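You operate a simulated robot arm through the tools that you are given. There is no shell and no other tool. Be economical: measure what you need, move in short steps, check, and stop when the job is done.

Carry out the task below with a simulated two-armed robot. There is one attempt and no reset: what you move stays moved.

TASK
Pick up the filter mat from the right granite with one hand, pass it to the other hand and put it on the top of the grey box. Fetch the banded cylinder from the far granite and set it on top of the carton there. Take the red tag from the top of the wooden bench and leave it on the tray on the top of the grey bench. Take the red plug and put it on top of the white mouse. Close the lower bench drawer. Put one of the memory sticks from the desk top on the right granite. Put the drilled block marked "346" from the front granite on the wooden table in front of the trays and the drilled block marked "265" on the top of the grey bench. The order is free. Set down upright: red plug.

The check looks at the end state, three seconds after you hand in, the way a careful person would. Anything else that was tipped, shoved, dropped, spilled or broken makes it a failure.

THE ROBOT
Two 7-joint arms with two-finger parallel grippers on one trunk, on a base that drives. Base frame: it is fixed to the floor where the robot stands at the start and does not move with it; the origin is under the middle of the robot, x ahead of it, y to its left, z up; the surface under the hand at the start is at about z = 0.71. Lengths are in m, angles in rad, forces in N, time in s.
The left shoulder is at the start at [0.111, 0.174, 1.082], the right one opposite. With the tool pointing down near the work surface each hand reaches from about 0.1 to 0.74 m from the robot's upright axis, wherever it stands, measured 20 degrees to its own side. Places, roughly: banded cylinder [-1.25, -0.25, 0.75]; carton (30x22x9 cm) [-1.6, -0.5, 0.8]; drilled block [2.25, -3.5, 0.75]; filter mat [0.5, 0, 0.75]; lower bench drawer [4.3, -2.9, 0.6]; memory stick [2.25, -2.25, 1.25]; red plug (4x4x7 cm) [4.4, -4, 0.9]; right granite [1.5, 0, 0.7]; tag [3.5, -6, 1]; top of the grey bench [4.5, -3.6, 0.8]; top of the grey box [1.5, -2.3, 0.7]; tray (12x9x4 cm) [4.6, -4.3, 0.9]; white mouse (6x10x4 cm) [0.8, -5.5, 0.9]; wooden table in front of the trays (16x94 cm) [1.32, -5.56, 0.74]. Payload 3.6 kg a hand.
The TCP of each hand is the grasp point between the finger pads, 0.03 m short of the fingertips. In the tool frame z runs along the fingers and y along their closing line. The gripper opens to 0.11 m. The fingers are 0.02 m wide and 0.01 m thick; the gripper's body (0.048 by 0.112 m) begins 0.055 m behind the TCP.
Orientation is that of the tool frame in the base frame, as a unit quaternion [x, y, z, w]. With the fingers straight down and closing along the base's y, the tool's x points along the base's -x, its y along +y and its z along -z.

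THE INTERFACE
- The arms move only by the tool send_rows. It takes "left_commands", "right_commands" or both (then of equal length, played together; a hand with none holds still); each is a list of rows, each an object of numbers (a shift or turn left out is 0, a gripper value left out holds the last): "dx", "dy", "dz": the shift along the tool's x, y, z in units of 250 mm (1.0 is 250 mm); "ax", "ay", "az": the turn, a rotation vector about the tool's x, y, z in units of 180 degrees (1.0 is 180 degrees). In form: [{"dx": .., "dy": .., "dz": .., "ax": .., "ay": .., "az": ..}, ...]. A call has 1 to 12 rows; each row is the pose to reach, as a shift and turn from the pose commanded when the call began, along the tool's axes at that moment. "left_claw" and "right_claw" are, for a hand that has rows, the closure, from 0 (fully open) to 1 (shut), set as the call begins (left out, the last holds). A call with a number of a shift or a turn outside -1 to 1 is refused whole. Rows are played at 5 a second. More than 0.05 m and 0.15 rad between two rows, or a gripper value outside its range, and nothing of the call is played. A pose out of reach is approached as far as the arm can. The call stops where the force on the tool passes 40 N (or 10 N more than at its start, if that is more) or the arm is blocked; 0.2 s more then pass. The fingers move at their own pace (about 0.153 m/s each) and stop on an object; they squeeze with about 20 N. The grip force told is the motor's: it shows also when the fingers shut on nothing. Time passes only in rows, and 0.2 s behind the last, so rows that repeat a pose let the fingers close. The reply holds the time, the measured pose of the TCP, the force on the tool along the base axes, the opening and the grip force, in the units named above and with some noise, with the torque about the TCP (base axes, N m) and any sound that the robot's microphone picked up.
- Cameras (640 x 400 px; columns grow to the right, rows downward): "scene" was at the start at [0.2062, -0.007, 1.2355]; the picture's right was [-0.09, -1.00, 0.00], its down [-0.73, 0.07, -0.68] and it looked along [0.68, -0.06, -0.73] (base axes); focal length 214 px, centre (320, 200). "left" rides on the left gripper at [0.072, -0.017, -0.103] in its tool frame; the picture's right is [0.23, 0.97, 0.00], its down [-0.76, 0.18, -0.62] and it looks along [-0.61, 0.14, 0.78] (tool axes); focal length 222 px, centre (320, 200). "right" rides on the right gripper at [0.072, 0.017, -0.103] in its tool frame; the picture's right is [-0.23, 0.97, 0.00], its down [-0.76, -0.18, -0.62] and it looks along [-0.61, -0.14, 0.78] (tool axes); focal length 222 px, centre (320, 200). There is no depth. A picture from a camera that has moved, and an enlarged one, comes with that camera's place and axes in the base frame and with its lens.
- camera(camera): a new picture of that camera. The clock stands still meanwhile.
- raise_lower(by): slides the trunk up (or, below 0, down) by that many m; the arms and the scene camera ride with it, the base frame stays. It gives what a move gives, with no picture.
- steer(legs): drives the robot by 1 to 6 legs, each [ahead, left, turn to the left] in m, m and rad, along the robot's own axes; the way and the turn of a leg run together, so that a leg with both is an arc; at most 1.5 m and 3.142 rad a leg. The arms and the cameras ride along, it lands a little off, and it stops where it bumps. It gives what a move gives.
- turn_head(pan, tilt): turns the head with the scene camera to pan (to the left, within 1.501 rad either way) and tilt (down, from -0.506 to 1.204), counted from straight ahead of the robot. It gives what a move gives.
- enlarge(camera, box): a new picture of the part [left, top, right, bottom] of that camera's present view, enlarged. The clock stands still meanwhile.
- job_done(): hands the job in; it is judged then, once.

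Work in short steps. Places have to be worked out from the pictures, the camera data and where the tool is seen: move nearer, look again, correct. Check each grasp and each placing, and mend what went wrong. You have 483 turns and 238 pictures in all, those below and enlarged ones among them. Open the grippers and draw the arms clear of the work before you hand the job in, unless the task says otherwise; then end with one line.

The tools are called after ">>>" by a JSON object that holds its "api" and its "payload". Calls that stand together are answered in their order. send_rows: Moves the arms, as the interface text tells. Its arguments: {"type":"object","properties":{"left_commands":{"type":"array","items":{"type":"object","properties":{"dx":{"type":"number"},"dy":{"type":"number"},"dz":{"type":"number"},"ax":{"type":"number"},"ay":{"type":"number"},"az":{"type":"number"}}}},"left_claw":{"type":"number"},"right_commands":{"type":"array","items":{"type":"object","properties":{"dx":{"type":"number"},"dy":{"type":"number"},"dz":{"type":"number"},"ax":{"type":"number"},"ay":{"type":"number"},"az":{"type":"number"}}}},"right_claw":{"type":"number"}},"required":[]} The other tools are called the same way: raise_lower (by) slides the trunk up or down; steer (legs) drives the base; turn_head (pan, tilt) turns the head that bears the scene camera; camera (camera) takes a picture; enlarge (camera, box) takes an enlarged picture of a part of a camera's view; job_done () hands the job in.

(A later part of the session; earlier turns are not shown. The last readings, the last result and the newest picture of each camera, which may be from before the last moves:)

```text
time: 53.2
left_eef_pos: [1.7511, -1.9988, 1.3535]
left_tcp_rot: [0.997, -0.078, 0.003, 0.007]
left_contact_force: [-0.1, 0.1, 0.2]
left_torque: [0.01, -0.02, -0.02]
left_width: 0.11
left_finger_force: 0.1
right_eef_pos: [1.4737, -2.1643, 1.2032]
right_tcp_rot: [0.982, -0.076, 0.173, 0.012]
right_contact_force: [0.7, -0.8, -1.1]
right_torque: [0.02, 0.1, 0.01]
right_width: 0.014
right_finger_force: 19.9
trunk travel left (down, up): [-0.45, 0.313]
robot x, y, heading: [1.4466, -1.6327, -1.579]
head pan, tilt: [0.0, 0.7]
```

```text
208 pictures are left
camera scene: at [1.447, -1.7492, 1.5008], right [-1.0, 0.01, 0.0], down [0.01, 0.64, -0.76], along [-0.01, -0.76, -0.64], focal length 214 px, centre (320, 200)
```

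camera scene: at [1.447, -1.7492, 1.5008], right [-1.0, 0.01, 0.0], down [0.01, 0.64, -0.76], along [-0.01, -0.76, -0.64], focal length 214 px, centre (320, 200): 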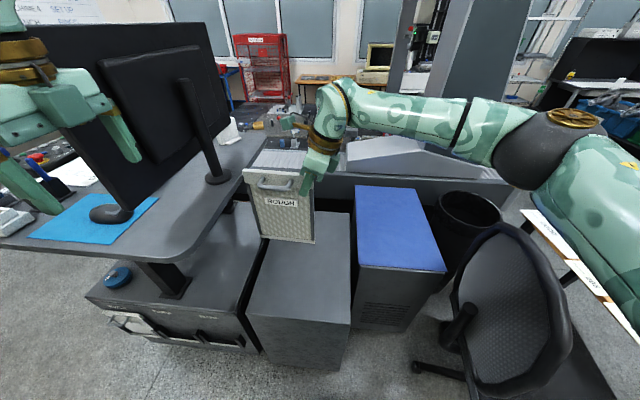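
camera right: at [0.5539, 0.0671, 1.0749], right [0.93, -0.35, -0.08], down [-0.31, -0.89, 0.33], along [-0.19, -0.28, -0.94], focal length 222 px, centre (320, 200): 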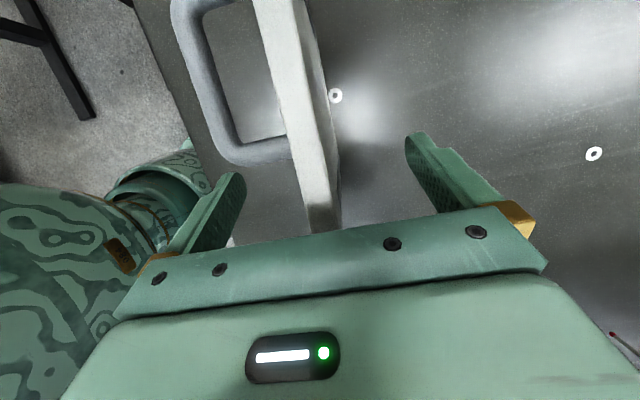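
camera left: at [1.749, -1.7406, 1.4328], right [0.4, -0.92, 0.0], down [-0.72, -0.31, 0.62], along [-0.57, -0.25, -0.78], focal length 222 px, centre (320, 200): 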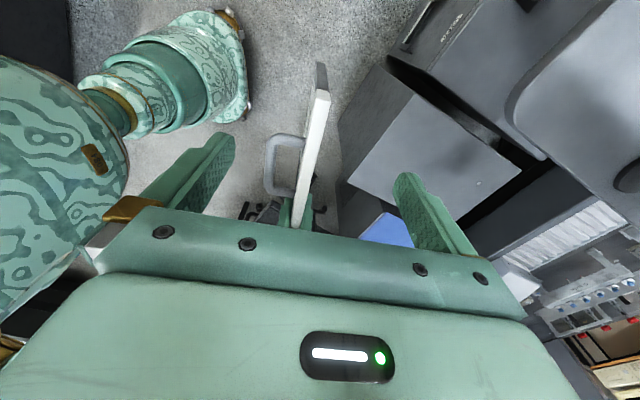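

The mat hangs over the box. I'll shift it 10 cm deeper and lower it to about 5 cm above the box.

>>> {"api": "send_rows", "payload": {"right_commands": [{"dx": -0.011, "dy": 0.13, "dz": -0.004}, {"dx": -0.022, "dy": 0.26, "dz": -0.008}, {"dx": -0.034, "dy": 0.394, "dz": -0.013}, {"dx": -0.089, "dy": 0.394, "dz": 0.137}, {"dx": -0.143, "dy": 0.394, "dz": 0.288}, {"dx": -0.198, "dy": 0.395, "dz": 0.438}, {"dx": -0.253, "dy": 0.395, "dz": 0.589}, {"dx": -0.307, "dy": 0.396, "dz": 0.739}, {"dx": -0.362, "dy": 0.396, "dz": 0.889}]}}

>>> {"api": "camera", "payload": {"camera": "scene"}}

>>> {"api": "camera", "payload": {"camera": "right"}}

```text
time: 55.2
left_eef_pos: [1.7529, -1.9982, 1.3542]
left_tcp_rot: [0.997, -0.078, 0.001, 0.007]
left_contact_force: [-0.1, -0.2, 0.1]
left_torque: [0.03, 0.04, 0.0]
left_width: 0.1099
left_finger_force: 0.0
right_eef_pos: [1.4523, -2.224, 0.9826]
right_tcp_rot: [0.982, -0.076, 0.173, 0.012]
right_contact_force: [0.2, -0.7, -1.2]
right_torque: [0.05, 0.14, 0.0]
right_width: 0.0137
right_finger_force: 20.2
right hand out of reach, approached as far as the arm can: row 3, 4, 5, 6, 7, 8, 9
trunk travel left (down, up): [-0.45, 0.313]
robot x, y, heading: [1.4475, -1.6284, -1.579]
head pan, tilt: [0.0, 0.7]
```

```text
207 pictures are left
camera scene: at [1.4479, -1.7488, 1.5008], right [-1.0, 0.01, 0.0], down [0.01, 0.64, -0.76], along [-0.01, -0.76, -0.64], focal length 214 px, centre (320, 200)
```

scene: 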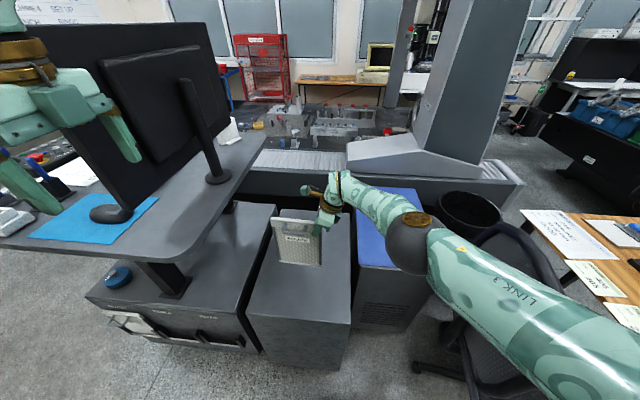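

```text
206 pictures are left
camera right: at [1.481, -2.2468, 1.1058], right [-0.36, -0.93, -0.08], down [-0.89, 0.32, 0.33], along [-0.28, 0.19, -0.94], focal length 222 px, centre (320, 200)
```

right: 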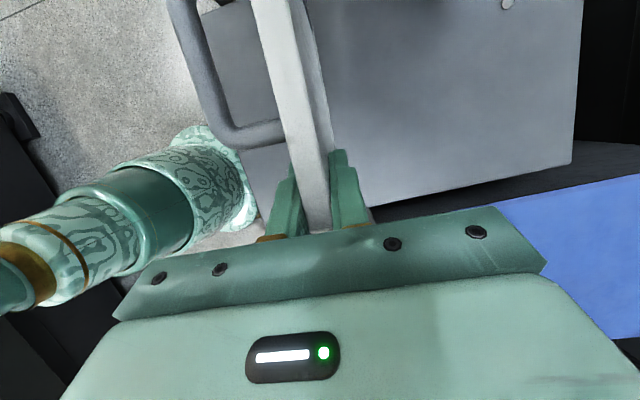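

The right arm is at its reach limit here, but the position over the box is good. I'll lower the rest with the trunk, which stays clear of the desk and chair.

>>> {"api": "raise_lower", "payload": {"by": -0.05}}

>>> {"api": "enlarge", "payload": {"camera": "scene", "box": [230, 170, 370, 330]}}

```text
time: 56.1
left_eef_pos: [1.751, -1.9971, 1.305]
left_tcp_rot: [0.997, -0.077, 0.002, 0.007]
left_contact_force: [-0.3, 0.9, -0.2]
left_torque: [0.0, -0.02, -0.03]
left_width: 0.11
left_finger_force: 0.0
right_eef_pos: [1.4542, -2.2267, 0.9341]
right_tcp_rot: [0.982, -0.077, 0.173, 0.013]
right_contact_force: [0.6, 0.3, -2.1]
right_torque: [0.02, 0.07, -0.04]
right_width: 0.0139
right_finger_force: 19.4
trunk travel left (down, up): [-0.4, 0.363]
robot x, y, heading: [1.4485, -1.6294, -1.575]
head pan, tilt: [0.0, 0.7]
```

```text
2.50 times, centred on (300, 250) of scene
camera zoom: at [1.4471, -1.7602, 1.4506], right [-1.0, 0.01, 0.0], down [0.01, 0.64, -0.76], along [-0.01, -0.76, -0.64], focal length 536 px, centre (370, 75)
```

zoom: 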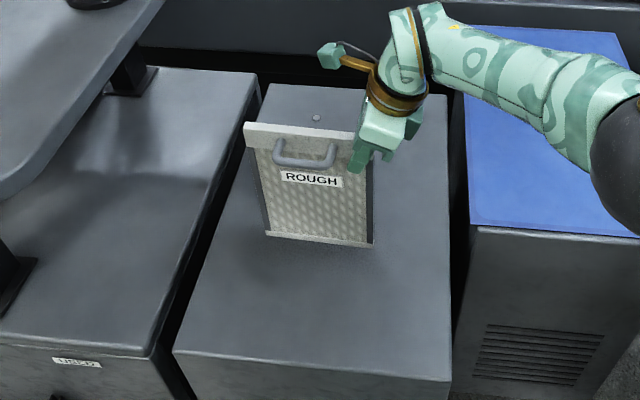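

The mat's bottom is at about 0.715. I'll lower in small steps and watch the force.

>>> {"api": "raise_lower", "payload": {"by": -0.02}}

>>> {"api": "raise_lower", "payload": {"by": -0.008}}

>>> {"api": "enlarge", "payload": {"camera": "scene", "box": [260, 180, 360, 300]}}

```text
time: 56.8
left_eef_pos: [1.7514, -1.996, 1.2852]
left_tcp_rot: [0.997, -0.078, 0.003, 0.008]
left_contact_force: [0.2, 0.5, 0.1]
left_torque: [0.01, -0.02, -0.01]
left_width: 0.1102
left_finger_force: 0.1
right_eef_pos: [1.4537, -2.226, 0.9139]
right_tcp_rot: [0.982, -0.076, 0.174, 0.012]
right_contact_force: [1.4, 2.1, 13.2]
right_torque: [0.22, -0.39, 0.14]
right_width: 0.0141
right_finger_force: 20.4
trunk travel left (down, up): [-0.38, 0.383]
robot x, y, heading: [1.4484, -1.6307, -1.584]
head pan, tilt: [0.0, 0.7]
```

```text
time: 57.4
left_eef_pos: [1.7517, -1.9972, 1.2747]
left_tcp_rot: [0.997, -0.077, 0.002, 0.009]
left_contact_force: [0.5, -0.5, 0.7]
left_torque: [0.0, 0.02, 0.0]
left_width: 0.1099
left_finger_force: 0.0
right_eef_pos: [1.4532, -2.2266, 0.9053]
right_tcp_rot: [0.982, -0.076, 0.174, 0.013]
right_contact_force: [1.3, -0.7, 12.4]
right_torque: [-0.28, -0.33, -0.12]
right_width: 0.0138
right_finger_force: 19.7
trunk travel left (down, up): [-0.372, 0.391]
robot x, y, heading: [1.4443, -1.6325, -1.581]
head pan, tilt: [0.0, 0.7]
```

```text
3.33 times, centred on (310, 240) of scene
camera zoom: at [1.4467, -1.7678, 1.4222], right [-1.0, 0.01, 0.0], down [0.01, 0.64, -0.77], along [-0.01, -0.77, -0.64], focal length 715 px, centre (353, 67)
```

zoom: 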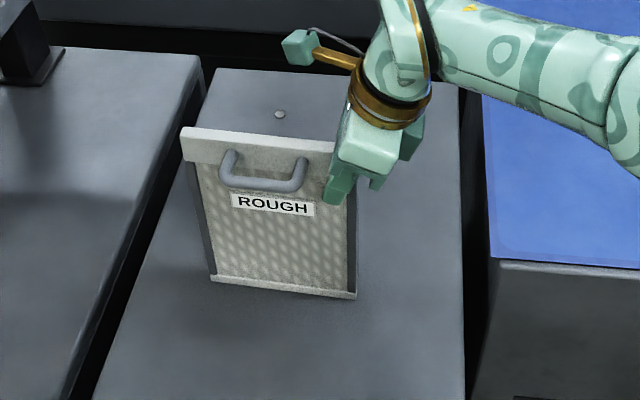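

The mat is on the box, seated with about 12 N. I'll relieve the pressure slightly, then open and watch.

>>> {"api": "raise_lower", "payload": {"by": 0.003}}

>>> {"api": "send_rows", "payload": {"right_commands": [{"dz": 0}, {"dz": 0}, {"dz": 0}], "right_claw": 0.7}}

>>> {"api": "enlarge", "payload": {"camera": "scene", "box": [260, 180, 360, 300]}}

```text
time: 57.9
left_eef_pos: [1.751, -1.9972, 1.278]
left_tcp_rot: [0.997, -0.078, 0.002, 0.008]
left_contact_force: [-0.1, 0.3, -0.7]
left_torque: [0.0, -0.01, -0.03]
left_width: 0.11
left_finger_force: 0.1
right_eef_pos: [1.4523, -2.2269, 0.9054]
right_tcp_rot: [0.982, -0.077, 0.172, 0.011]
right_contact_force: [0.8, -0.5, -1.9]
right_torque: [0.02, 0.08, 0.01]
right_width: 0.0137
right_finger_force: 20.0
trunk travel left (down, up): [-0.375, 0.388]
robot x, y, heading: [1.4508, -1.6306, -1.58]
head pan, tilt: [0.0, 0.7]
```

```text
time: 58.7
left_eef_pos: [1.7506, -1.9993, 1.2796]
left_tcp_rot: [0.997, -0.078, 0.002, 0.007]
left_contact_force: [-0.1, 0.4, 0.0]
left_torque: [-0.01, 0.0, 0.01]
left_width: 0.11
left_finger_force: 0.1
right_eef_pos: [1.4529, -2.2269, 0.9087]
right_tcp_rot: [0.982, -0.076, 0.173, 0.012]
right_contact_force: [-1.1, -0.3, -0.3]
right_torque: [0.04, 0.01, -0.01]
right_width: 0.0327
right_finger_force: 0.0
trunk travel left (down, up): [-0.375, 0.388]
robot x, y, heading: [1.447, -1.6304, -1.58]
head pan, tilt: [0.0, 0.7]
```

```text
3.33 times, centred on (310, 240) of scene
camera zoom: at [1.4467, -1.7681, 1.4252], right [-1.0, 0.01, 0.0], down [0.01, 0.64, -0.76], along [-0.01, -0.76, -0.64], focal length 715 px, centre (353, 67)
```

zoom: 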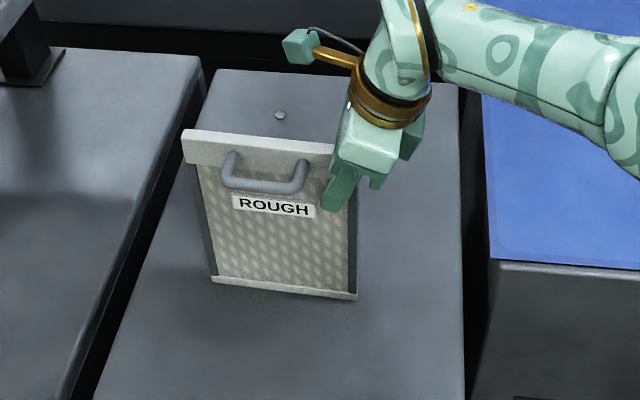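

The mat stands freely. I'll open a bit more and withdraw straight along the tool's axis.

>>> {"api": "send_rows", "payload": {"right_commands": [{"dz": 0}, {"dz": -0.1}, {"dz": -0.25}, {"dz": -0.4}, {"dz": -0.55}, {"dz": -0.7}, {"dz": -0.85}], "right_claw": 0.45}}

>>> {"api": "camera", "payload": {"camera": "scene"}}

```text
time: 60.3
left_eef_pos: [1.7517, -1.9988, 1.2787]
left_tcp_rot: [0.997, -0.078, 0.003, 0.008]
left_contact_force: [0.6, -0.3, -0.6]
left_torque: [0.0, -0.01, 0.0]
left_width: 0.11
left_finger_force: 0.0
right_eef_pos: [1.3816, -2.2167, 1.1055]
right_tcp_rot: [0.982, -0.076, 0.174, 0.011]
right_contact_force: [-0.1, -0.2, 0.1]
right_torque: [0.02, 0.0, 0.03]
right_width: 0.0607
right_finger_force: 0.0
trunk travel left (down, up): [-0.375, 0.388]
robot x, y, heading: [1.4493, -1.6355, -1.577]
head pan, tilt: [0.0, 0.7]
```

```text
202 pictures are left
camera scene: at [1.4464, -1.7676, 1.4252], right [-1.0, 0.01, 0.0], down [0.01, 0.64, -0.76], along [-0.01, -0.76, -0.64], focal length 214 px, centre (320, 200)
```

scene: 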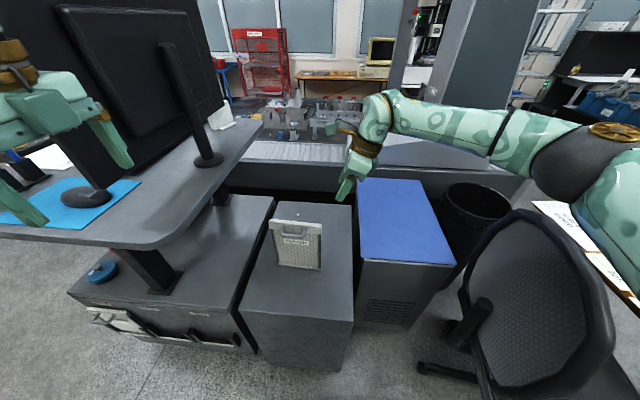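

The mat is placed. Next is the memory stick on the tall desk: I'll raise the trunk, back off, move left, and look at the desktop.

>>> {"api": "raise_lower", "payload": {"by": 0.25}}

>>> {"api": "steer", "payload": {"legs": [[-0.3, 0, 0], [0, 0.8, 0]]}}

>>> {"api": "turn_head", "payload": {"pan": 0, "tilt": 0.65}}

>>> {"api": "camera", "payload": {"camera": "scene"}}

```text
time: 62.9
left_eef_pos: [1.7521, -1.9988, 1.5297]
left_tcp_rot: [0.997, -0.077, 0.002, 0.008]
left_contact_force: [-0.2, 0.1, 0.0]
left_torque: [0.0, -0.02, 0.03]
left_width: 0.1099
left_finger_force: 0.0
right_eef_pos: [1.3812, -2.2166, 1.3557]
right_tcp_rot: [0.982, -0.076, 0.174, 0.012]
right_contact_force: [0.1, -0.3, -0.4]
right_torque: [0.03, 0.0, -0.03]
right_width: 0.0604
right_finger_force: 0.2
trunk travel left (down, up): [-0.625, 0.138]
robot x, y, heading: [1.4503, -1.6332, -1.577]
head pan, tilt: [0.0, 0.7]
```

```text
time: 68.8
left_eef_pos: [2.553, -1.7168, 1.5284]
left_tcp_rot: [0.996, -0.084, 0.003, 0.008]
left_contact_force: [-0.1, 0.1, 0.6]
left_torque: [-0.01, -0.01, 0.04]
left_width: 0.1099
left_finger_force: 0.2
right_eef_pos: [2.1795, -1.9301, 1.3572]
right_tcp_rot: [0.981, -0.083, 0.174, 0.013]
right_contact_force: [0.3, 0.3, -0.2]
right_torque: [-0.03, 0.01, 0.03]
right_width: 0.0605
right_finger_force: 0.0
trunk travel left (down, up): [-0.625, 0.138]
robot x, y, heading: [2.2539, -1.3475, -1.595]
head pan, tilt: [0.0, 0.7]
```

```text
time: 69.5
left_eef_pos: [2.5528, -1.716, 1.5284]
left_tcp_rot: [0.996, -0.085, 0.001, 0.009]
left_contact_force: [0.4, 0.3, -0.2]
left_torque: [-0.02, 0.02, -0.03]
left_width: 0.11
left_finger_force: 0.2
right_eef_pos: [2.1791, -1.929, 1.3582]
right_tcp_rot: [0.981, -0.084, 0.173, 0.013]
right_contact_force: [0.1, -0.6, -0.5]
right_torque: [-0.01, -0.02, -0.01]
right_width: 0.0607
right_finger_force: 0.1
trunk travel left (down, up): [-0.625, 0.138]
robot x, y, heading: [2.2542, -1.3447, -1.595]
head pan, tilt: [0.0, 0.649]
```

```text
201 pictures are left
camera scene: at [2.2531, -1.4448, 1.6809], right [-1.0, 0.02, 0.0], down [0.01, 0.6, -0.8], along [-0.02, -0.8, -0.61], focal length 214 px, centre (320, 200)
```

scene: 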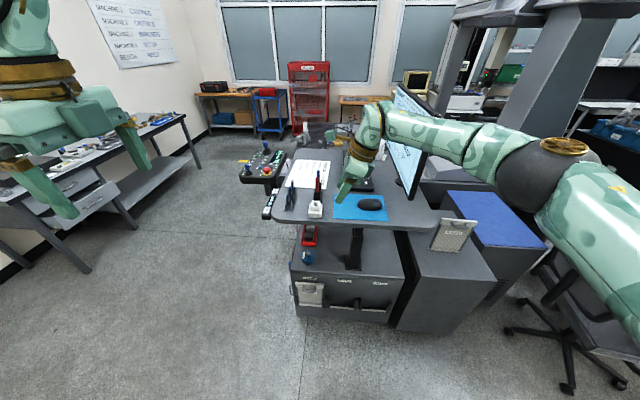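

Zooming in on the desk items.

>>> {"api": "enlarge", "payload": {"camera": "scene", "box": [220, 120, 420, 260]}}

```text
2.86 times, centred on (320, 190) of scene
camera zoom: at [2.2531, -1.4448, 1.6809], right [-1.0, 0.02, 0.0], down [0.01, 0.6, -0.8], along [-0.02, -0.8, -0.61], focal length 613 px, centre (320, 229)
```

zoom: 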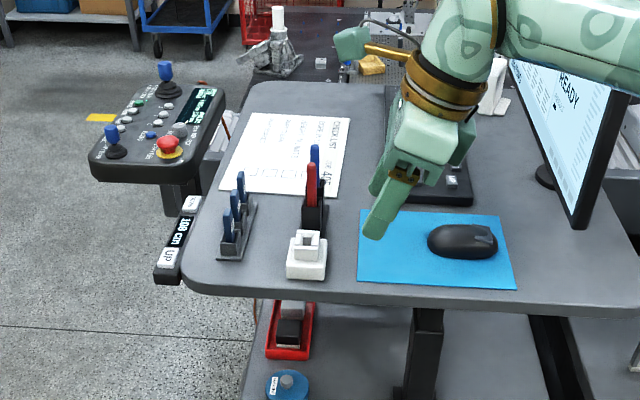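

>>> {"api": "enlarge", "payload": {"camera": "scene", "box": [270, 160, 340, 215]}}

```text
7.27 times, centred on (305, 188) of scene
camera zoom: at [2.2531, -1.4448, 1.6809], right [-1.0, 0.02, 0.0], down [0.01, 0.6, -0.8], along [-0.02, -0.8, -0.61], focal length 1560 px, centre (429, 291)
```

zoom: 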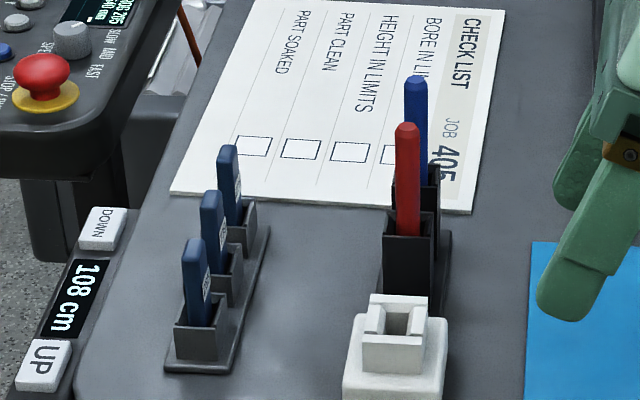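

The desk is 1.08 m high, with three blue memory sticks in a rack at about (2.37, -2.17). I'll turn the left hand to close across the rack and pull the right arm back, then drive nearer.

>>> {"api": "send_rows", "payload": {"left_commands": [{"az": -0.0455}, {"az": -0.091}, {"az": -0.1365}, {"az": -0.182}, {"az": -0.2275}, {"az": -0.273}, {"az": -0.3185}, {"az": -0.364}, {"az": -0.4095}, {"az": -0.455}, {"az": -0.5005}, {"az": -0.546}], "right_commands": [{"dy": -0.1, "dz": -0.05}, {"dy": -0.2, "dz": -0.1}, {"dy": -0.3, "dz": -0.15}, {"dy": -0.4, "dz": -0.2}, {"dy": -0.5, "dz": -0.23}, {"dy": -0.6, "dz": -0.23}, {"dy": -0.7, "dz": -0.23}, {"dy": -0.79, "dz": -0.23}, {"dy": -0.79, "dz": -0.23}, {"dy": -0.79, "dz": -0.23}, {"dy": -0.79, "dz": -0.23}, {"dy": -0.79, "dz": -0.23}]}}

>>> {"api": "steer", "payload": {"legs": [[0.2, -0.03, 0]]}}

>>> {"api": "camera", "payload": {"camera": "left"}}

>>> {"api": "camera", "payload": {"camera": "scene"}}

```text
time: 72.1
left_eef_pos: [2.553, -1.7179, 1.53]
left_tcp_rot: [0.715, 0.699, -0.005, 0.008]
left_contact_force: [0.3, -0.2, 0.0]
left_torque: [0.02, 0.03, -0.04]
left_width: 0.1101
left_finger_force: 0.0
right_eef_pos: [2.1929, -1.7346, 1.4117]
right_tcp_rot: [0.981, -0.084, 0.174, 0.013]
right_contact_force: [-0.4, 0.4, 0.7]
right_torque: [-0.06, -0.02, 0.01]
right_width: 0.0605
right_finger_force: 0.1
trunk travel left (down, up): [-0.625, 0.138]
robot x, y, heading: [2.2558, -1.3455, -1.6]
head pan, tilt: [0.0, 0.649]
```

```text
time: 73.7
left_eef_pos: [2.5208, -1.9119, 1.5306]
left_tcp_rot: [0.715, 0.699, -0.006, 0.007]
left_contact_force: [0.3, 0.9, 0.5]
left_torque: [-0.04, 0.02, 0.02]
left_width: 0.11
left_finger_force: 0.1
right_eef_pos: [2.1606, -1.9293, 1.4115]
right_tcp_rot: [0.981, -0.081, 0.173, 0.014]
right_contact_force: [-0.7, -0.3, -0.2]
right_torque: [-0.02, 0.02, 0.0]
right_width: 0.0607
right_finger_force: 0.1
trunk travel left (down, up): [-0.625, 0.138]
robot x, y, heading: [2.2211, -1.5434, -1.591]
head pan, tilt: [0.0, 0.649]
```

```text
198 pictures are left
camera left: at [2.5048, -1.8363, 1.6319], right [0.98, 0.21, 0.0], down [0.16, -0.75, 0.64], along [0.13, -0.62, -0.77], focal length 222 px, centre (320, 200)
```

left: 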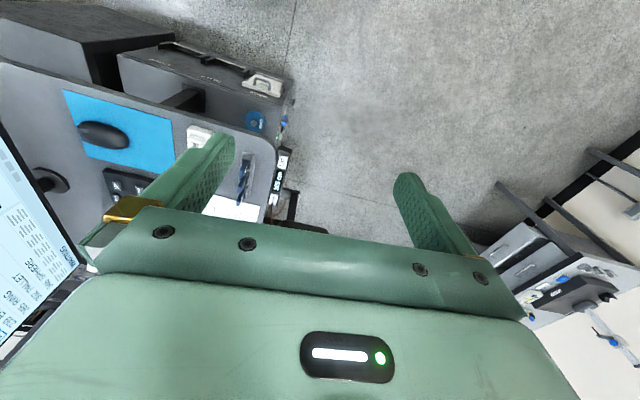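

```text
197 pictures are left
camera scene: at [2.2195, -1.6405, 1.6811], right [-1.0, 0.02, 0.0], down [0.01, 0.6, -0.8], along [-0.02, -0.8, -0.6], focal length 214 px, centre (320, 200)
```

scene: 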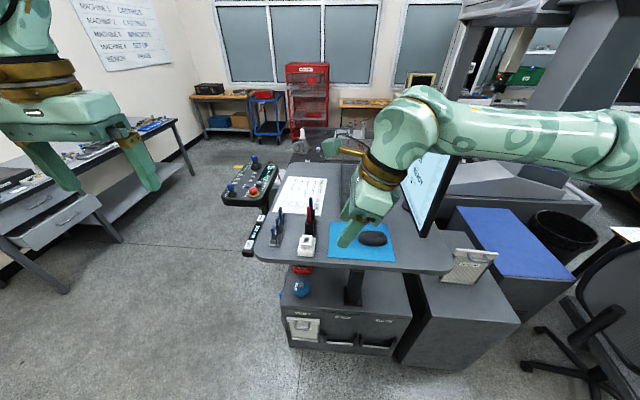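

Enlarging both views of the rack to triangulate the front stick.

>>> {"api": "enlarge", "payload": {"camera": "scene", "box": [240, 180, 330, 270]}}

>>> {"api": "enlarge", "payload": {"camera": "left", "box": [180, 110, 300, 230]}}

```text
4.44 times, centred on (285, 225) of scene
camera zoom: at [2.2195, -1.6405, 1.6811], right [-1.0, 0.02, 0.0], down [0.01, 0.6, -0.8], along [-0.02, -0.8, -0.6], focal length 953 px, centre (476, 89)
```

zoom: 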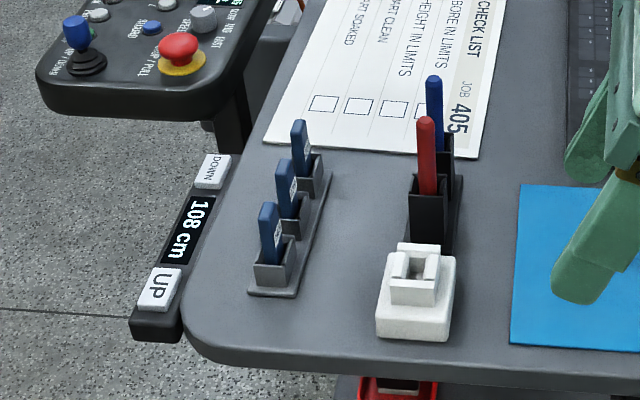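

```text
3.33 times, centred on (240, 170) of left
camera zoom: at [2.5048, -1.8363, 1.6319], right [0.98, 0.21, 0.0], down [0.16, -0.75, 0.64], along [0.13, -0.62, -0.77], focal length 740 px, centre (587, 300)
```

zoom: 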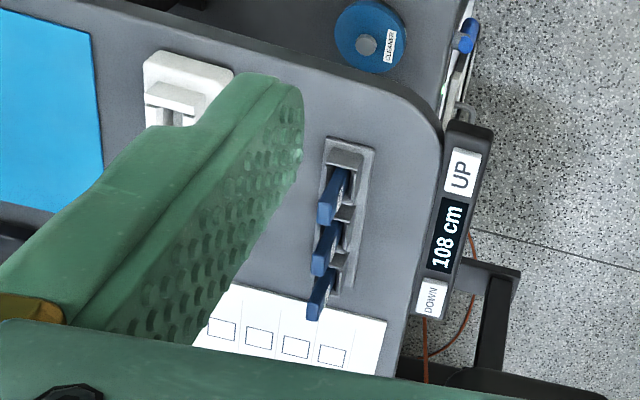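

The front stick's top is at about (2.370, -2.193, 1.15). I'll bring the left hand above it, half closed so it stays clear of the UP/DOWN panel.

>>> {"api": "send_rows", "payload": {"left_commands": [{"dx": -0.11, "dy": -0.058, "dz": 0.11, "az": 0.007}, {"dx": -0.22, "dy": -0.116, "dz": 0.22, "az": 0.014}, {"dx": -0.335, "dy": -0.173, "dz": 0.33, "az": 0.02}, {"dx": -0.447, "dy": -0.23, "dz": 0.44, "az": 0.027}, {"dx": -0.559, "dy": -0.288, "dz": 0.55, "az": 0.033}], "left_claw": 0.45}}

>>> {"api": "send_rows", "payload": {"left_commands": [{"dx": -0.11, "dy": -0.07, "dz": 0.1}, {"dx": -0.22, "dy": -0.14, "dz": 0.2}, {"dx": -0.33, "dy": -0.21, "dz": 0.3}, {"dx": -0.44, "dy": -0.28, "dz": 0.4}, {"dx": -0.53, "dy": -0.345, "dz": 0.5}]}}

>>> {"api": "camera", "payload": {"camera": "left"}}

>>> {"api": "enlarge", "payload": {"camera": "scene", "box": [200, 140, 360, 260]}}

```text
time: 74.9
left_eef_pos: [2.4464, -2.0508, 1.3943]
left_tcp_rot: [0.75, 0.662, -0.004, 0.008]
left_contact_force: [0.1, -0.9, 0.1]
left_torque: [0.0, -0.03, -0.02]
left_width: 0.0606
left_finger_force: 0.1
right_eef_pos: [2.1591, -1.9317, 1.4114]
right_tcp_rot: [0.981, -0.082, 0.174, 0.013]
right_contact_force: [-0.1, 0.0, 0.4]
right_torque: [0.05, 0.01, 0.03]
right_width: 0.0604
right_finger_force: 0.0
trunk travel left (down, up): [-0.625, 0.138]
robot x, y, heading: [2.2214, -1.5435, -1.588]
head pan, tilt: [0.0, 0.649]
```

```text
time: 76.1
left_eef_pos: [2.348, -2.1602, 1.2714]
left_tcp_rot: [0.75, 0.661, -0.005, 0.007]
left_contact_force: [0.4, 0.9, -0.1]
left_torque: [0.0, -0.01, 0.01]
left_width: 0.0605
left_finger_force: 0.0
left hand out of reach, approached as far as the arm can: row 5
right_eef_pos: [2.1594, -1.9306, 1.4125]
right_tcp_rot: [0.981, -0.082, 0.175, 0.013]
right_contact_force: [0.2, -0.6, 0.0]
right_torque: [-0.01, -0.01, 0.02]
right_width: 0.0604
right_finger_force: 0.0
trunk travel left (down, up): [-0.625, 0.138]
robot x, y, heading: [2.2223, -1.5449, -1.599]
head pan, tilt: [0.0, 0.649]
```

```text
194 pictures are left
camera left: at [2.3398, -2.0849, 1.374], right [0.99, 0.1, 0.0], down [0.08, -0.77, 0.64], along [0.07, -0.63, -0.77], focal length 222 px, centre (320, 200)
```

left: 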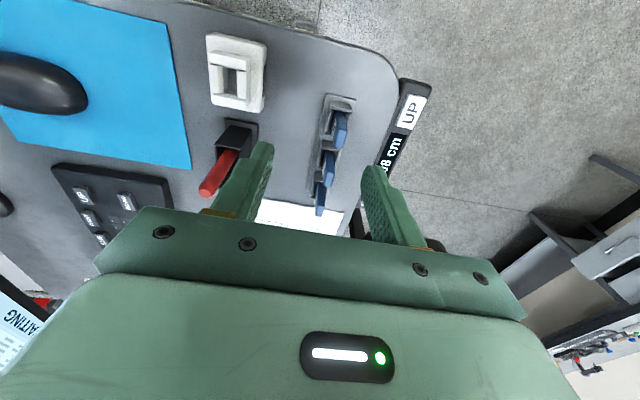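

```text
3.33 times, centred on (280, 200) of scene
camera zoom: at [2.2176, -1.6422, 1.6809], right [-1.0, 0.02, 0.0], down [0.01, 0.6, -0.8], along [-0.02, -0.8, -0.6], focal length 715 px, centre (453, 200)
```

zoom: 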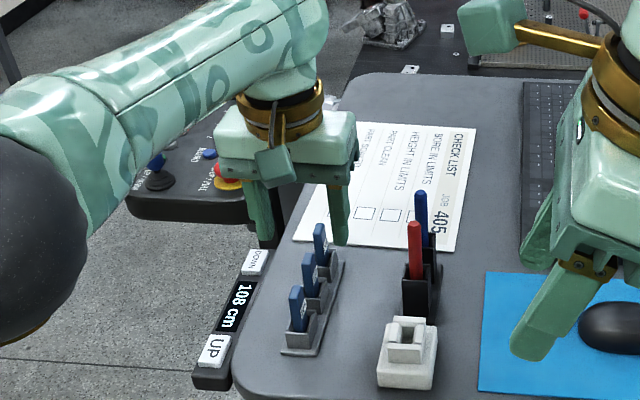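

The front stick is at about (2.374, -2.195). The arm is near its limit, so I'll drive 8 cm nearer and re-aim.

>>> {"api": "steer", "payload": {"legs": [[0.08, 0, 0]]}}

```text
time: 77.1
left_eef_pos: [2.3465, -2.2347, 1.2766]
left_tcp_rot: [0.751, 0.66, -0.007, 0.01]
left_contact_force: [0.8, 1.1, 0.4]
left_torque: [-0.04, 0.02, 0.0]
left_width: 0.0604
left_finger_force: 0.1
right_eef_pos: [2.1584, -2.0022, 1.4156]
right_tcp_rot: [0.981, -0.082, 0.173, 0.017]
right_contact_force: [-0.7, 0.5, 0.5]
right_torque: [-0.04, 0.03, 0.0]
right_width: 0.0604
right_finger_force: 0.1
trunk travel left (down, up): [-0.625, 0.138]
robot x, y, heading: [2.2212, -1.6208, -1.594]
head pan, tilt: [0.0, 0.649]
```

>>> {"api": "send_rows", "payload": {"left_commands": [{"dx": 0.09, "dy": 0.042, "dz": 0.08, "ay": 0.004}, {"dx": 0.179, "dy": 0.085, "dz": 0.16, "ay": 0.0076}, {"dx": 0.179, "dy": 0.085, "dz": 0.26, "ay": 0.0076}]}}

>>> {"api": "camera", "payload": {"camera": "left"}}

>>> {"api": "enlarge", "payload": {"camera": "scene", "box": [220, 160, 340, 270]}}

```text
time: 77.9
left_eef_pos: [2.3729, -2.2051, 1.2102]
left_tcp_rot: [0.75, 0.661, 0.006, -0.002]
left_contact_force: [-0.6, 1.2, 0.0]
left_torque: [0.0, 0.0, 0.0]
left_width: 0.0607
left_finger_force: 0.0
right_eef_pos: [2.1571, -2.0133, 1.411]
right_tcp_rot: [0.981, -0.083, 0.174, 0.012]
right_contact_force: [-0.2, -0.2, 0.0]
right_torque: [0.03, -0.04, 0.06]
right_width: 0.0607
right_finger_force: 0.1
trunk travel left (down, up): [-0.625, 0.138]
robot x, y, heading: [2.2204, -1.6158, -1.597]
head pan, tilt: [0.0, 0.649]
```

```text
192 pictures are left
camera left: at [2.365, -2.1311, 1.3127], right [0.99, 0.1, 0.01], down [0.08, -0.78, 0.62], along [0.07, -0.61, -0.79], focal length 222 px, centre (320, 200)
```

left: 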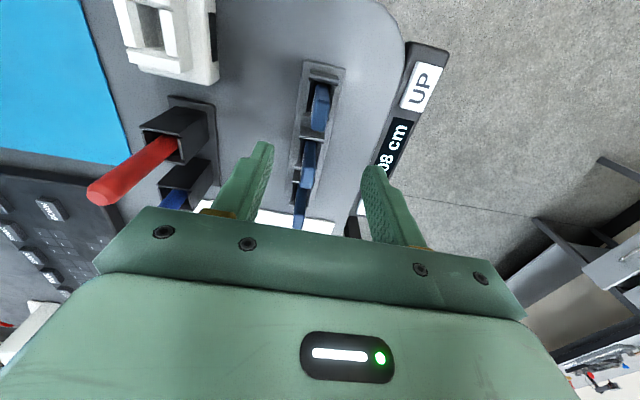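

```text
3.64 times, centred on (280, 215) of scene
camera zoom: at [2.2158, -1.7256, 1.6806], right [-1.0, 0.02, 0.0], down [0.01, 0.61, -0.79], along [-0.02, -0.79, -0.61], focal length 780 px, centre (466, 146)
```

zoom: 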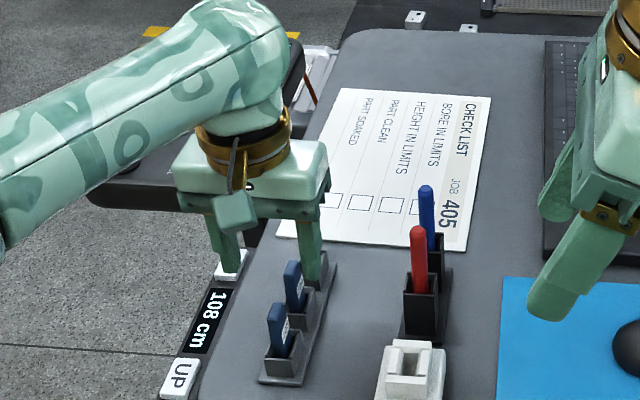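

Lined up. I'll nudge 1.2 cm toward the robot, descend to z≈1.148, and check.

>>> {"api": "send_rows", "payload": {"left_commands": [{"dx": 0.048, "dz": 0}, {"dx": 0.048, "dz": 0.08}, {"dx": 0.048, "dz": 0.16}, {"dx": 0.048, "dz": 0.248}]}}

>>> {"api": "camera", "payload": {"camera": "left"}}

>>> {"api": "enlarge", "payload": {"camera": "scene", "box": [220, 180, 320, 270]}}

```text
time: 78.9
left_eef_pos: [2.3741, -2.1891, 1.1459]
left_tcp_rot: [0.75, 0.661, 0.004, 0.0]
left_contact_force: [-0.1, -0.4, 0.9]
left_torque: [0.0, 0.02, 0.04]
left_width: 0.0604
left_finger_force: 0.0
right_eef_pos: [2.1585, -2.0094, 1.4126]
right_tcp_rot: [0.981, -0.081, 0.174, 0.014]
right_contact_force: [0.7, -0.7, 0.1]
right_torque: [-0.02, -0.01, 0.0]
right_width: 0.0605
right_finger_force: 0.1
trunk travel left (down, up): [-0.625, 0.138]
robot x, y, heading: [2.2184, -1.6243, -1.596]
head pan, tilt: [0.0, 0.649]
```

```text
190 pictures are left
camera left: at [2.3655, -2.1141, 1.2497], right [0.99, 0.1, 0.01], down [0.08, -0.78, 0.62], along [0.07, -0.62, -0.79], focal length 222 px, centre (320, 200)
```

left: 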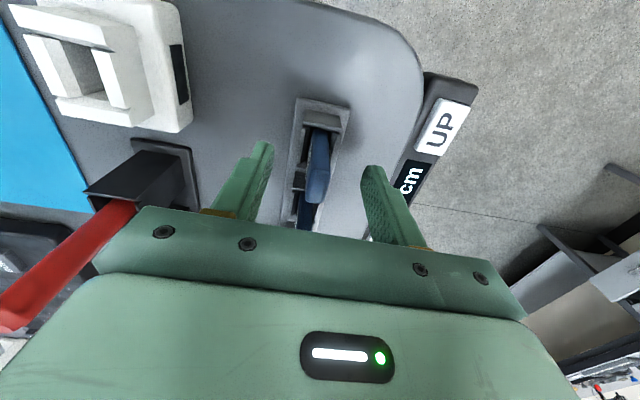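

```text
4.44 times, centred on (270, 225) of scene
camera zoom: at [2.2175, -1.7214, 1.681], right [-1.0, 0.02, 0.0], down [0.01, 0.6, -0.8], along [-0.02, -0.8, -0.6], focal length 953 px, centre (542, 89)
```

zoom: 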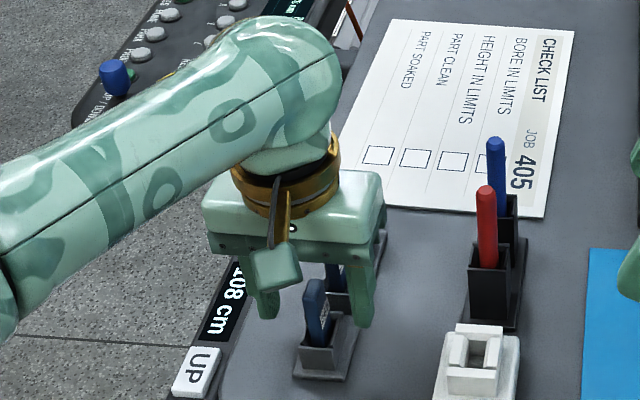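

The stick is centred between the fingers, so I'll close.

>>> {"api": "send_rows", "payload": {"left_commands": [{"dz": 0}, {"dz": 0}, {"dz": 0}], "left_claw": 1}}

>>> {"api": "send_rows", "payload": {"left_commands": [{"dz": -0.06}, {"dz": -0.12}, {"dz": -0.2}, {"dz": -0.3}, {"dz": -0.45}]}}

>>> {"api": "camera", "payload": {"camera": "left"}}

>>> {"api": "enlarge", "payload": {"camera": "scene", "box": [220, 140, 340, 270]}}

```text
time: 79.7
left_eef_pos: [2.3734, -2.1883, 1.1456]
left_tcp_rot: [0.751, 0.661, 0.004, -0.001]
left_contact_force: [-3.1, 0.7, -0.4]
left_torque: [-0.03, 0.1, 0.03]
left_width: 0.0099
left_finger_force: 20.4
right_eef_pos: [2.1582, -2.0097, 1.4133]
right_tcp_rot: [0.981, -0.082, 0.175, 0.013]
right_contact_force: [-0.2, -0.6, -0.1]
right_torque: [0.0, 0.0, 0.0]
right_width: 0.0605
right_finger_force: 0.1
trunk travel left (down, up): [-0.625, 0.138]
robot x, y, heading: [2.219, -1.6202, -1.596]
head pan, tilt: [0.0, 0.649]
```

```text
time: 80.9
left_eef_pos: [2.3742, -2.1881, 1.2578]
left_tcp_rot: [0.75, 0.661, 0.005, 0.0]
left_contact_force: [-0.4, 0.0, -1.0]
left_torque: [0.0, -0.01, 0.06]
left_width: 0.0096
left_finger_force: 19.8
right_eef_pos: [2.1593, -2.0097, 1.413]
right_tcp_rot: [0.981, -0.083, 0.175, 0.014]
right_contact_force: [-0.1, -0.7, 0.9]
right_torque: [0.04, -0.01, -0.01]
right_width: 0.0603
right_finger_force: 0.1
trunk travel left (down, up): [-0.625, 0.138]
robot x, y, heading: [2.2188, -1.6242, -1.591]
head pan, tilt: [0.0, 0.649]
```

```text
188 pictures are left
camera left: at [2.3662, -2.1137, 1.3616], right [0.99, 0.1, 0.01], down [0.07, -0.78, 0.62], along [0.07, -0.61, -0.79], focal length 222 px, centre (320, 200)
```

left: 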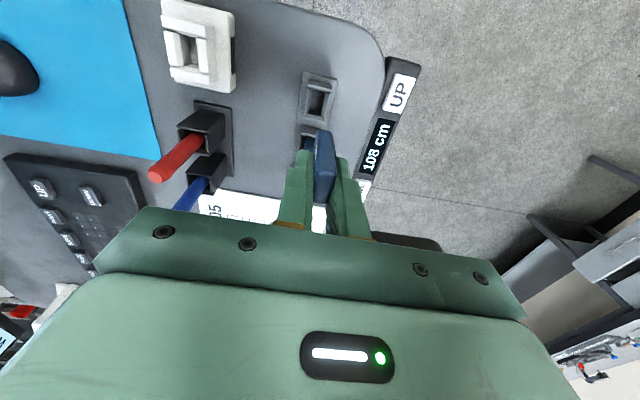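

```text
3.08 times, centred on (280, 205) of scene
camera zoom: at [2.2172, -1.721, 1.681], right [-1.0, 0.02, 0.0], down [0.01, 0.6, -0.8], along [-0.02, -0.8, -0.6], focal length 660 px, centre (443, 185)
```

zoom: 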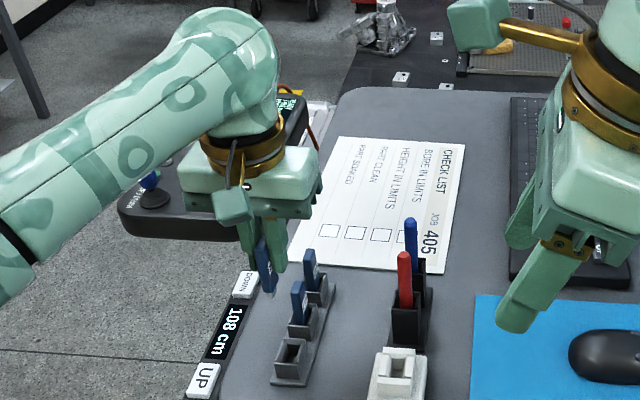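

The stick is out of the rack. I'll lift it further and pull it back, reverse, and turn round to face the granite.

>>> {"api": "send_rows", "payload": {"left_commands": [{"dx": 0.1, "dz": -0.15}, {"dx": 0.25, "dz": -0.25}, {"dx": 0.4, "dz": -0.3}, {"dx": 0.55, "dz": -0.3}]}}

>>> {"api": "steer", "payload": {"legs": [[-0.25, 0, 0], [0, 0, 3.1]]}}

>>> {"api": "camera", "payload": {"camera": "scene"}}

```text
time: 81.9
left_eef_pos: [2.3935, -2.0509, 1.3365]
left_tcp_rot: [0.751, 0.66, 0.005, 0.001]
left_contact_force: [0.5, -0.3, 0.4]
left_torque: [-0.02, -0.01, 0.0]
left_width: 0.0098
left_finger_force: 19.8
right_eef_pos: [2.1598, -2.0098, 1.4123]
right_tcp_rot: [0.981, -0.082, 0.174, 0.014]
right_contact_force: [0.2, 1.4, 0.7]
right_torque: [-0.01, 0.03, 0.0]
right_width: 0.0605
right_finger_force: 0.1
trunk travel left (down, up): [-0.625, 0.138]
robot x, y, heading: [2.2234, -1.6234, -1.593]
head pan, tilt: [0.0, 0.649]
```

```text
time: 90.9
left_eef_pos: [2.089, -0.9362, 1.336]
left_tcp_rot: [-0.63, 0.777, 0.0, -0.005]
left_contact_force: [-0.4, -0.4, -0.1]
left_torque: [-0.01, 0.01, -0.02]
left_width: 0.0097
left_finger_force: 20.0
right_eef_pos: [2.3196, -0.9978, 1.4132]
right_tcp_rot: [0.123, 0.977, 0.021, -0.173]
right_contact_force: [0.4, -0.9, -0.1]
right_torque: [-0.02, 0.0, 0.01]
right_width: 0.0605
right_finger_force: 0.0
trunk travel left (down, up): [-0.625, 0.138]
robot x, y, heading: [2.224, -1.3777, 1.463]
head pan, tilt: [0.0, 0.649]
```

```text
186 pictures are left
camera scene: at [2.2367, -1.2795, 1.6809], right [0.99, -0.1, 0.0], down [-0.06, -0.6, -0.8], along [0.08, 0.79, -0.6], focal length 214 px, centre (320, 200)
```

scene: 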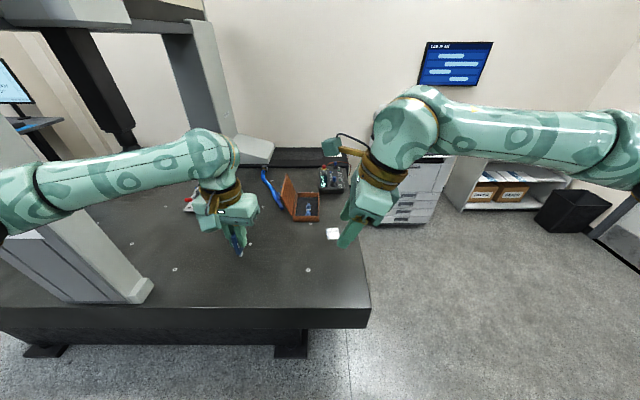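

Granite's near edge is at y≈-0.78 and this corner is free. I'll drive closer, slightly right of the pillar, and lower the trunk.

>>> {"api": "steer", "payload": {"legs": [[0.22, -0.1, 0]]}}

>>> {"api": "raise_lower", "payload": {"by": -0.33}}

>>> {"api": "camera", "payload": {"camera": "scene"}}

>>> {"api": "camera", "payload": {"camera": "left"}}

```text
time: 92.7
left_eef_pos: [2.2112, -0.7276, 1.3356]
left_tcp_rot: [-0.629, 0.778, -0.001, -0.005]
left_contact_force: [0.3, -0.3, -0.2]
left_torque: [-0.04, -0.01, -0.02]
left_width: 0.0099
left_finger_force: 19.7
right_eef_pos: [2.4398, -0.7892, 1.4131]
right_tcp_rot: [0.124, 0.977, 0.02, -0.173]
right_contact_force: [0.9, 0.2, -0.2]
right_torque: [0.01, 0.02, 0.0]
right_width: 0.0605
right_finger_force: 0.1
trunk travel left (down, up): [-0.625, 0.138]
robot x, y, heading: [2.3447, -1.1713, 1.46]
head pan, tilt: [0.0, 0.649]
```

```text
time: 95.9
left_eef_pos: [2.2108, -0.7286, 1.0043]
left_tcp_rot: [-0.629, 0.778, -0.001, -0.005]
left_contact_force: [-0.2, 0.2, 0.3]
left_torque: [0.0, -0.02, -0.02]
left_width: 0.0099
left_finger_force: 19.6
right_eef_pos: [2.4405, -0.788, 1.0837]
right_tcp_rot: [0.123, 0.977, 0.021, -0.174]
right_contact_force: [0.3, 0.1, 0.1]
right_torque: [-0.01, 0.0, 0.0]
right_width: 0.0606
right_finger_force: 0.0
trunk travel left (down, up): [-0.295, 0.468]
robot x, y, heading: [2.3477, -1.1748, 1.459]
head pan, tilt: [0.0, 0.649]
```

```text
185 pictures are left
camera scene: at [2.3645, -1.0035, 1.3484], right [0.99, -0.11, 0.0], down [-0.06, -0.6, -0.8], along [0.08, 0.79, -0.6], focal length 214 px, centre (320, 200)
```

scene: 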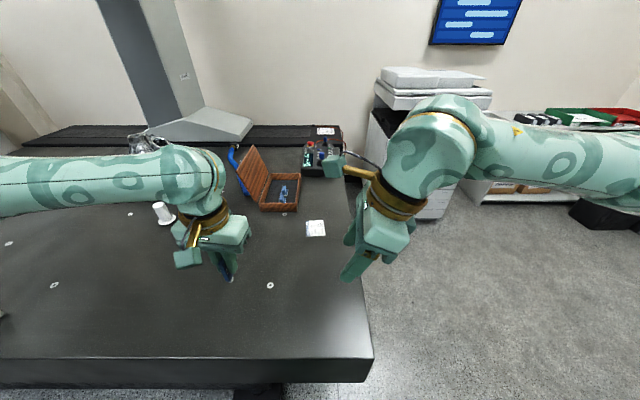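

```text
184 pictures are left
camera left: at [2.2118, -0.8002, 1.1096], right [-1.0, -0.02, 0.01], down [-0.01, 0.79, 0.62], along [-0.02, 0.62, -0.79], focal length 222 px, centre (320, 200)
```

left: 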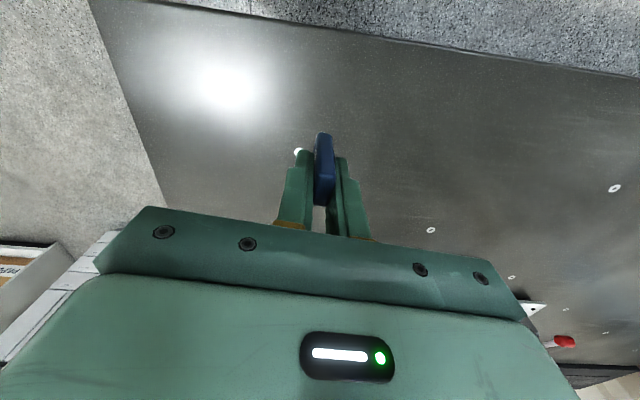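

The area around (2.2, -0.65) is free. I'll tilt the left hand 45° and lower toward the granite so the stick can be laid down gently.

>>> {"api": "send_rows", "payload": {"left_commands": [{"dx": -0.045, "dy": 0.01, "dz": 0.1, "ay": -0.042}, {"dx": -0.09, "dy": 0.02, "dz": 0.2, "ay": -0.084}, {"dx": -0.135, "dy": 0.03, "dz": 0.3, "ay": -0.125}, {"dx": -0.18, "dy": 0.04, "dz": 0.4, "ay": -0.167}, {"dx": -0.225, "dy": 0.05, "dz": 0.51, "ay": -0.21}, {"dx": -0.27, "dy": 0.057, "dz": 0.616, "ay": -0.25}]}}

>>> {"api": "camera", "payload": {"camera": "scene"}}

```text
time: 97.3
left_eef_pos: [2.2113, -0.6622, 0.8498]
left_tcp_rot: [-0.581, 0.72, 0.241, 0.295]
left_contact_force: [0.9, 0.3, -0.9]
left_torque: [-0.02, 0.01, 0.01]
left_width: 0.0101
left_finger_force: 20.0
right_eef_pos: [2.4413, -0.7883, 1.0834]
right_tcp_rot: [0.123, 0.977, 0.021, -0.174]
right_contact_force: [0.0, -0.3, -1.1]
right_torque: [-0.01, -0.03, 0.0]
right_width: 0.0605
right_finger_force: 0.0
trunk travel left (down, up): [-0.295, 0.468]
robot x, y, heading: [2.3488, -1.1714, 1.464]
head pan, tilt: [0.0, 0.649]
```

```text
183 pictures are left
camera scene: at [2.3643, -1.0032, 1.3482], right [0.99, -0.11, 0.0], down [-0.06, -0.6, -0.8], along [0.08, 0.79, -0.6], focal length 214 px, centre (320, 200)
```

scene: 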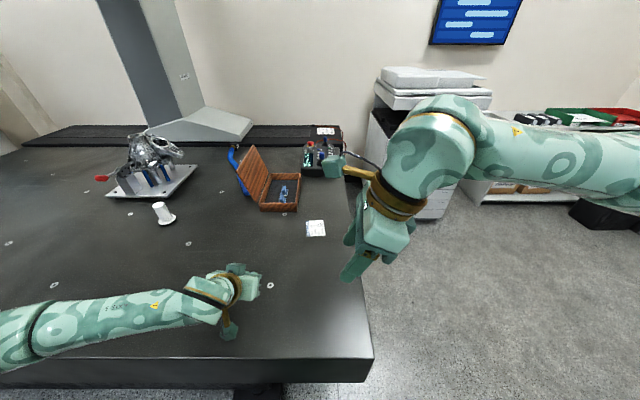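

I'll descend straight to TCP z≈0.765 and then in fine steps to contact.

>>> {"api": "send_rows", "payload": {"left_commands": [{"dx": 0.08, "dz": 0.08}, {"dx": 0.16, "dz": 0.16}, {"dx": 0.24, "dz": 0.242}]}}

>>> {"api": "enlarge", "payload": {"camera": "scene", "box": [160, 230, 340, 370]}}

>>> {"api": "camera", "payload": {"camera": "left"}}

```text
time: 98.1
left_eef_pos: [2.207, -0.6606, 0.7638]
left_tcp_rot: [-0.581, 0.72, 0.242, 0.293]
left_contact_force: [0.8, -0.2, 0.6]
left_torque: [0.0, 0.03, 0.02]
left_width: 0.0098
left_finger_force: 19.8
right_eef_pos: [2.4409, -0.7889, 1.0836]
right_tcp_rot: [0.124, 0.977, 0.022, -0.173]
right_contact_force: [0.6, 0.0, -0.4]
right_torque: [0.02, -0.01, -0.03]
right_width: 0.0606
right_finger_force: 0.1
trunk travel left (down, up): [-0.295, 0.468]
robot x, y, heading: [2.347, -1.1664, 1.464]
head pan, tilt: [0.0, 0.649]
```

```text
2.86 times, centred on (250, 300) of scene
camera zoom: at [2.3644, -1.0032, 1.3482], right [0.99, -0.11, 0.0], down [-0.06, -0.6, -0.8], along [0.08, 0.79, -0.6], focal length 613 px, centre (520, -86)
```

zoom: 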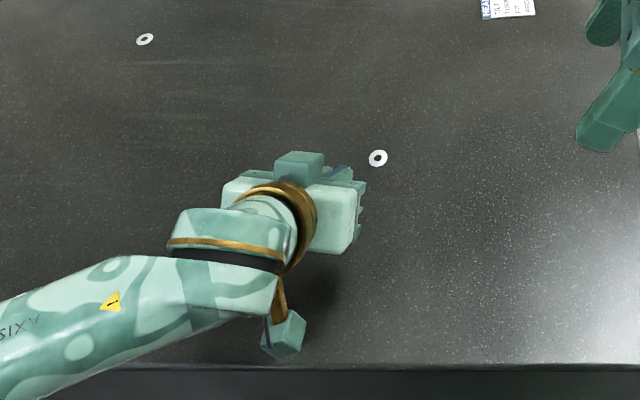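

```text
181 pictures are left
camera left: at [2.1979, -0.7843, 0.7867], right [-0.99, 0.04, -0.15], down [-0.15, 0.14, 0.98], along [0.07, 0.99, -0.13], focal length 222 px, centre (320, 200)
```

left: 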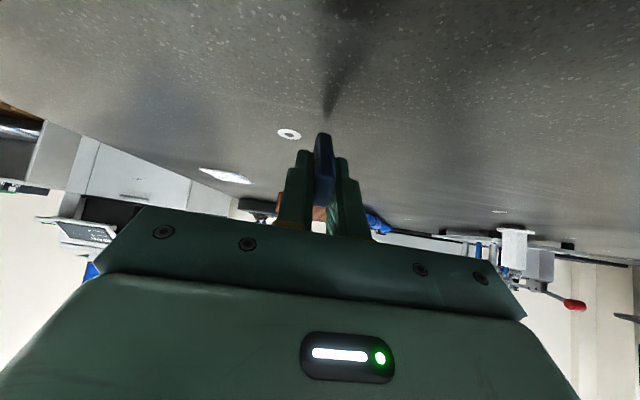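

The shadow is converging on the stick's tip. I'll lower another 2 cm in small steps.

>>> {"api": "send_rows", "payload": {"left_commands": [{"dx": 0.014, "dz": 0.014}, {"dx": 0.028, "dz": 0.028}, {"dx": 0.04, "dz": 0.04}, {"dx": 0.04, "dz": 0.04}]}}

>>> {"api": "camera", "payload": {"camera": "left"}}

```text
time: 99.1
left_eef_pos: [2.2081, -0.6614, 0.7531]
left_tcp_rot: [-0.58, 0.72, 0.241, 0.295]
left_contact_force: [-1.1, -2.3, 15.9]
left_torque: [0.43, -0.1, 0.0]
left_width: 0.0098
left_finger_force: 19.8
right_eef_pos: [2.44, -0.7896, 1.0828]
right_tcp_rot: [0.122, 0.977, 0.021, -0.173]
right_contact_force: [0.7, 0.1, -0.8]
right_torque: [-0.02, 0.01, 0.01]
right_width: 0.0606
right_finger_force: 0.1
trunk travel left (down, up): [-0.295, 0.468]
robot x, y, heading: [2.3444, -1.1694, 1.463]
head pan, tilt: [0.0, 0.649]
```

```text
180 pictures are left
camera left: at [2.1989, -0.7853, 0.7756], right [-0.99, 0.05, -0.15], down [-0.15, 0.14, 0.98], along [0.07, 0.99, -0.13], focal length 222 px, centre (320, 200)
```

left: 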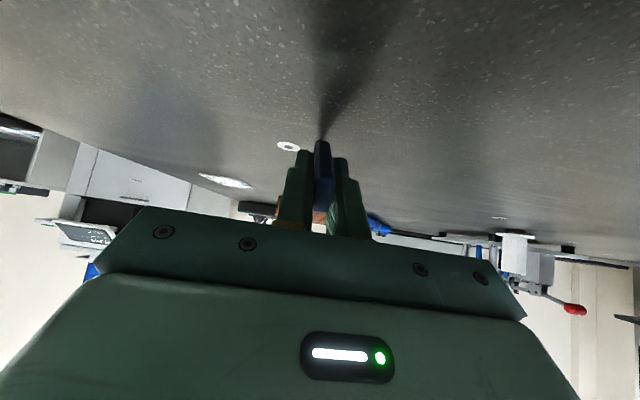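

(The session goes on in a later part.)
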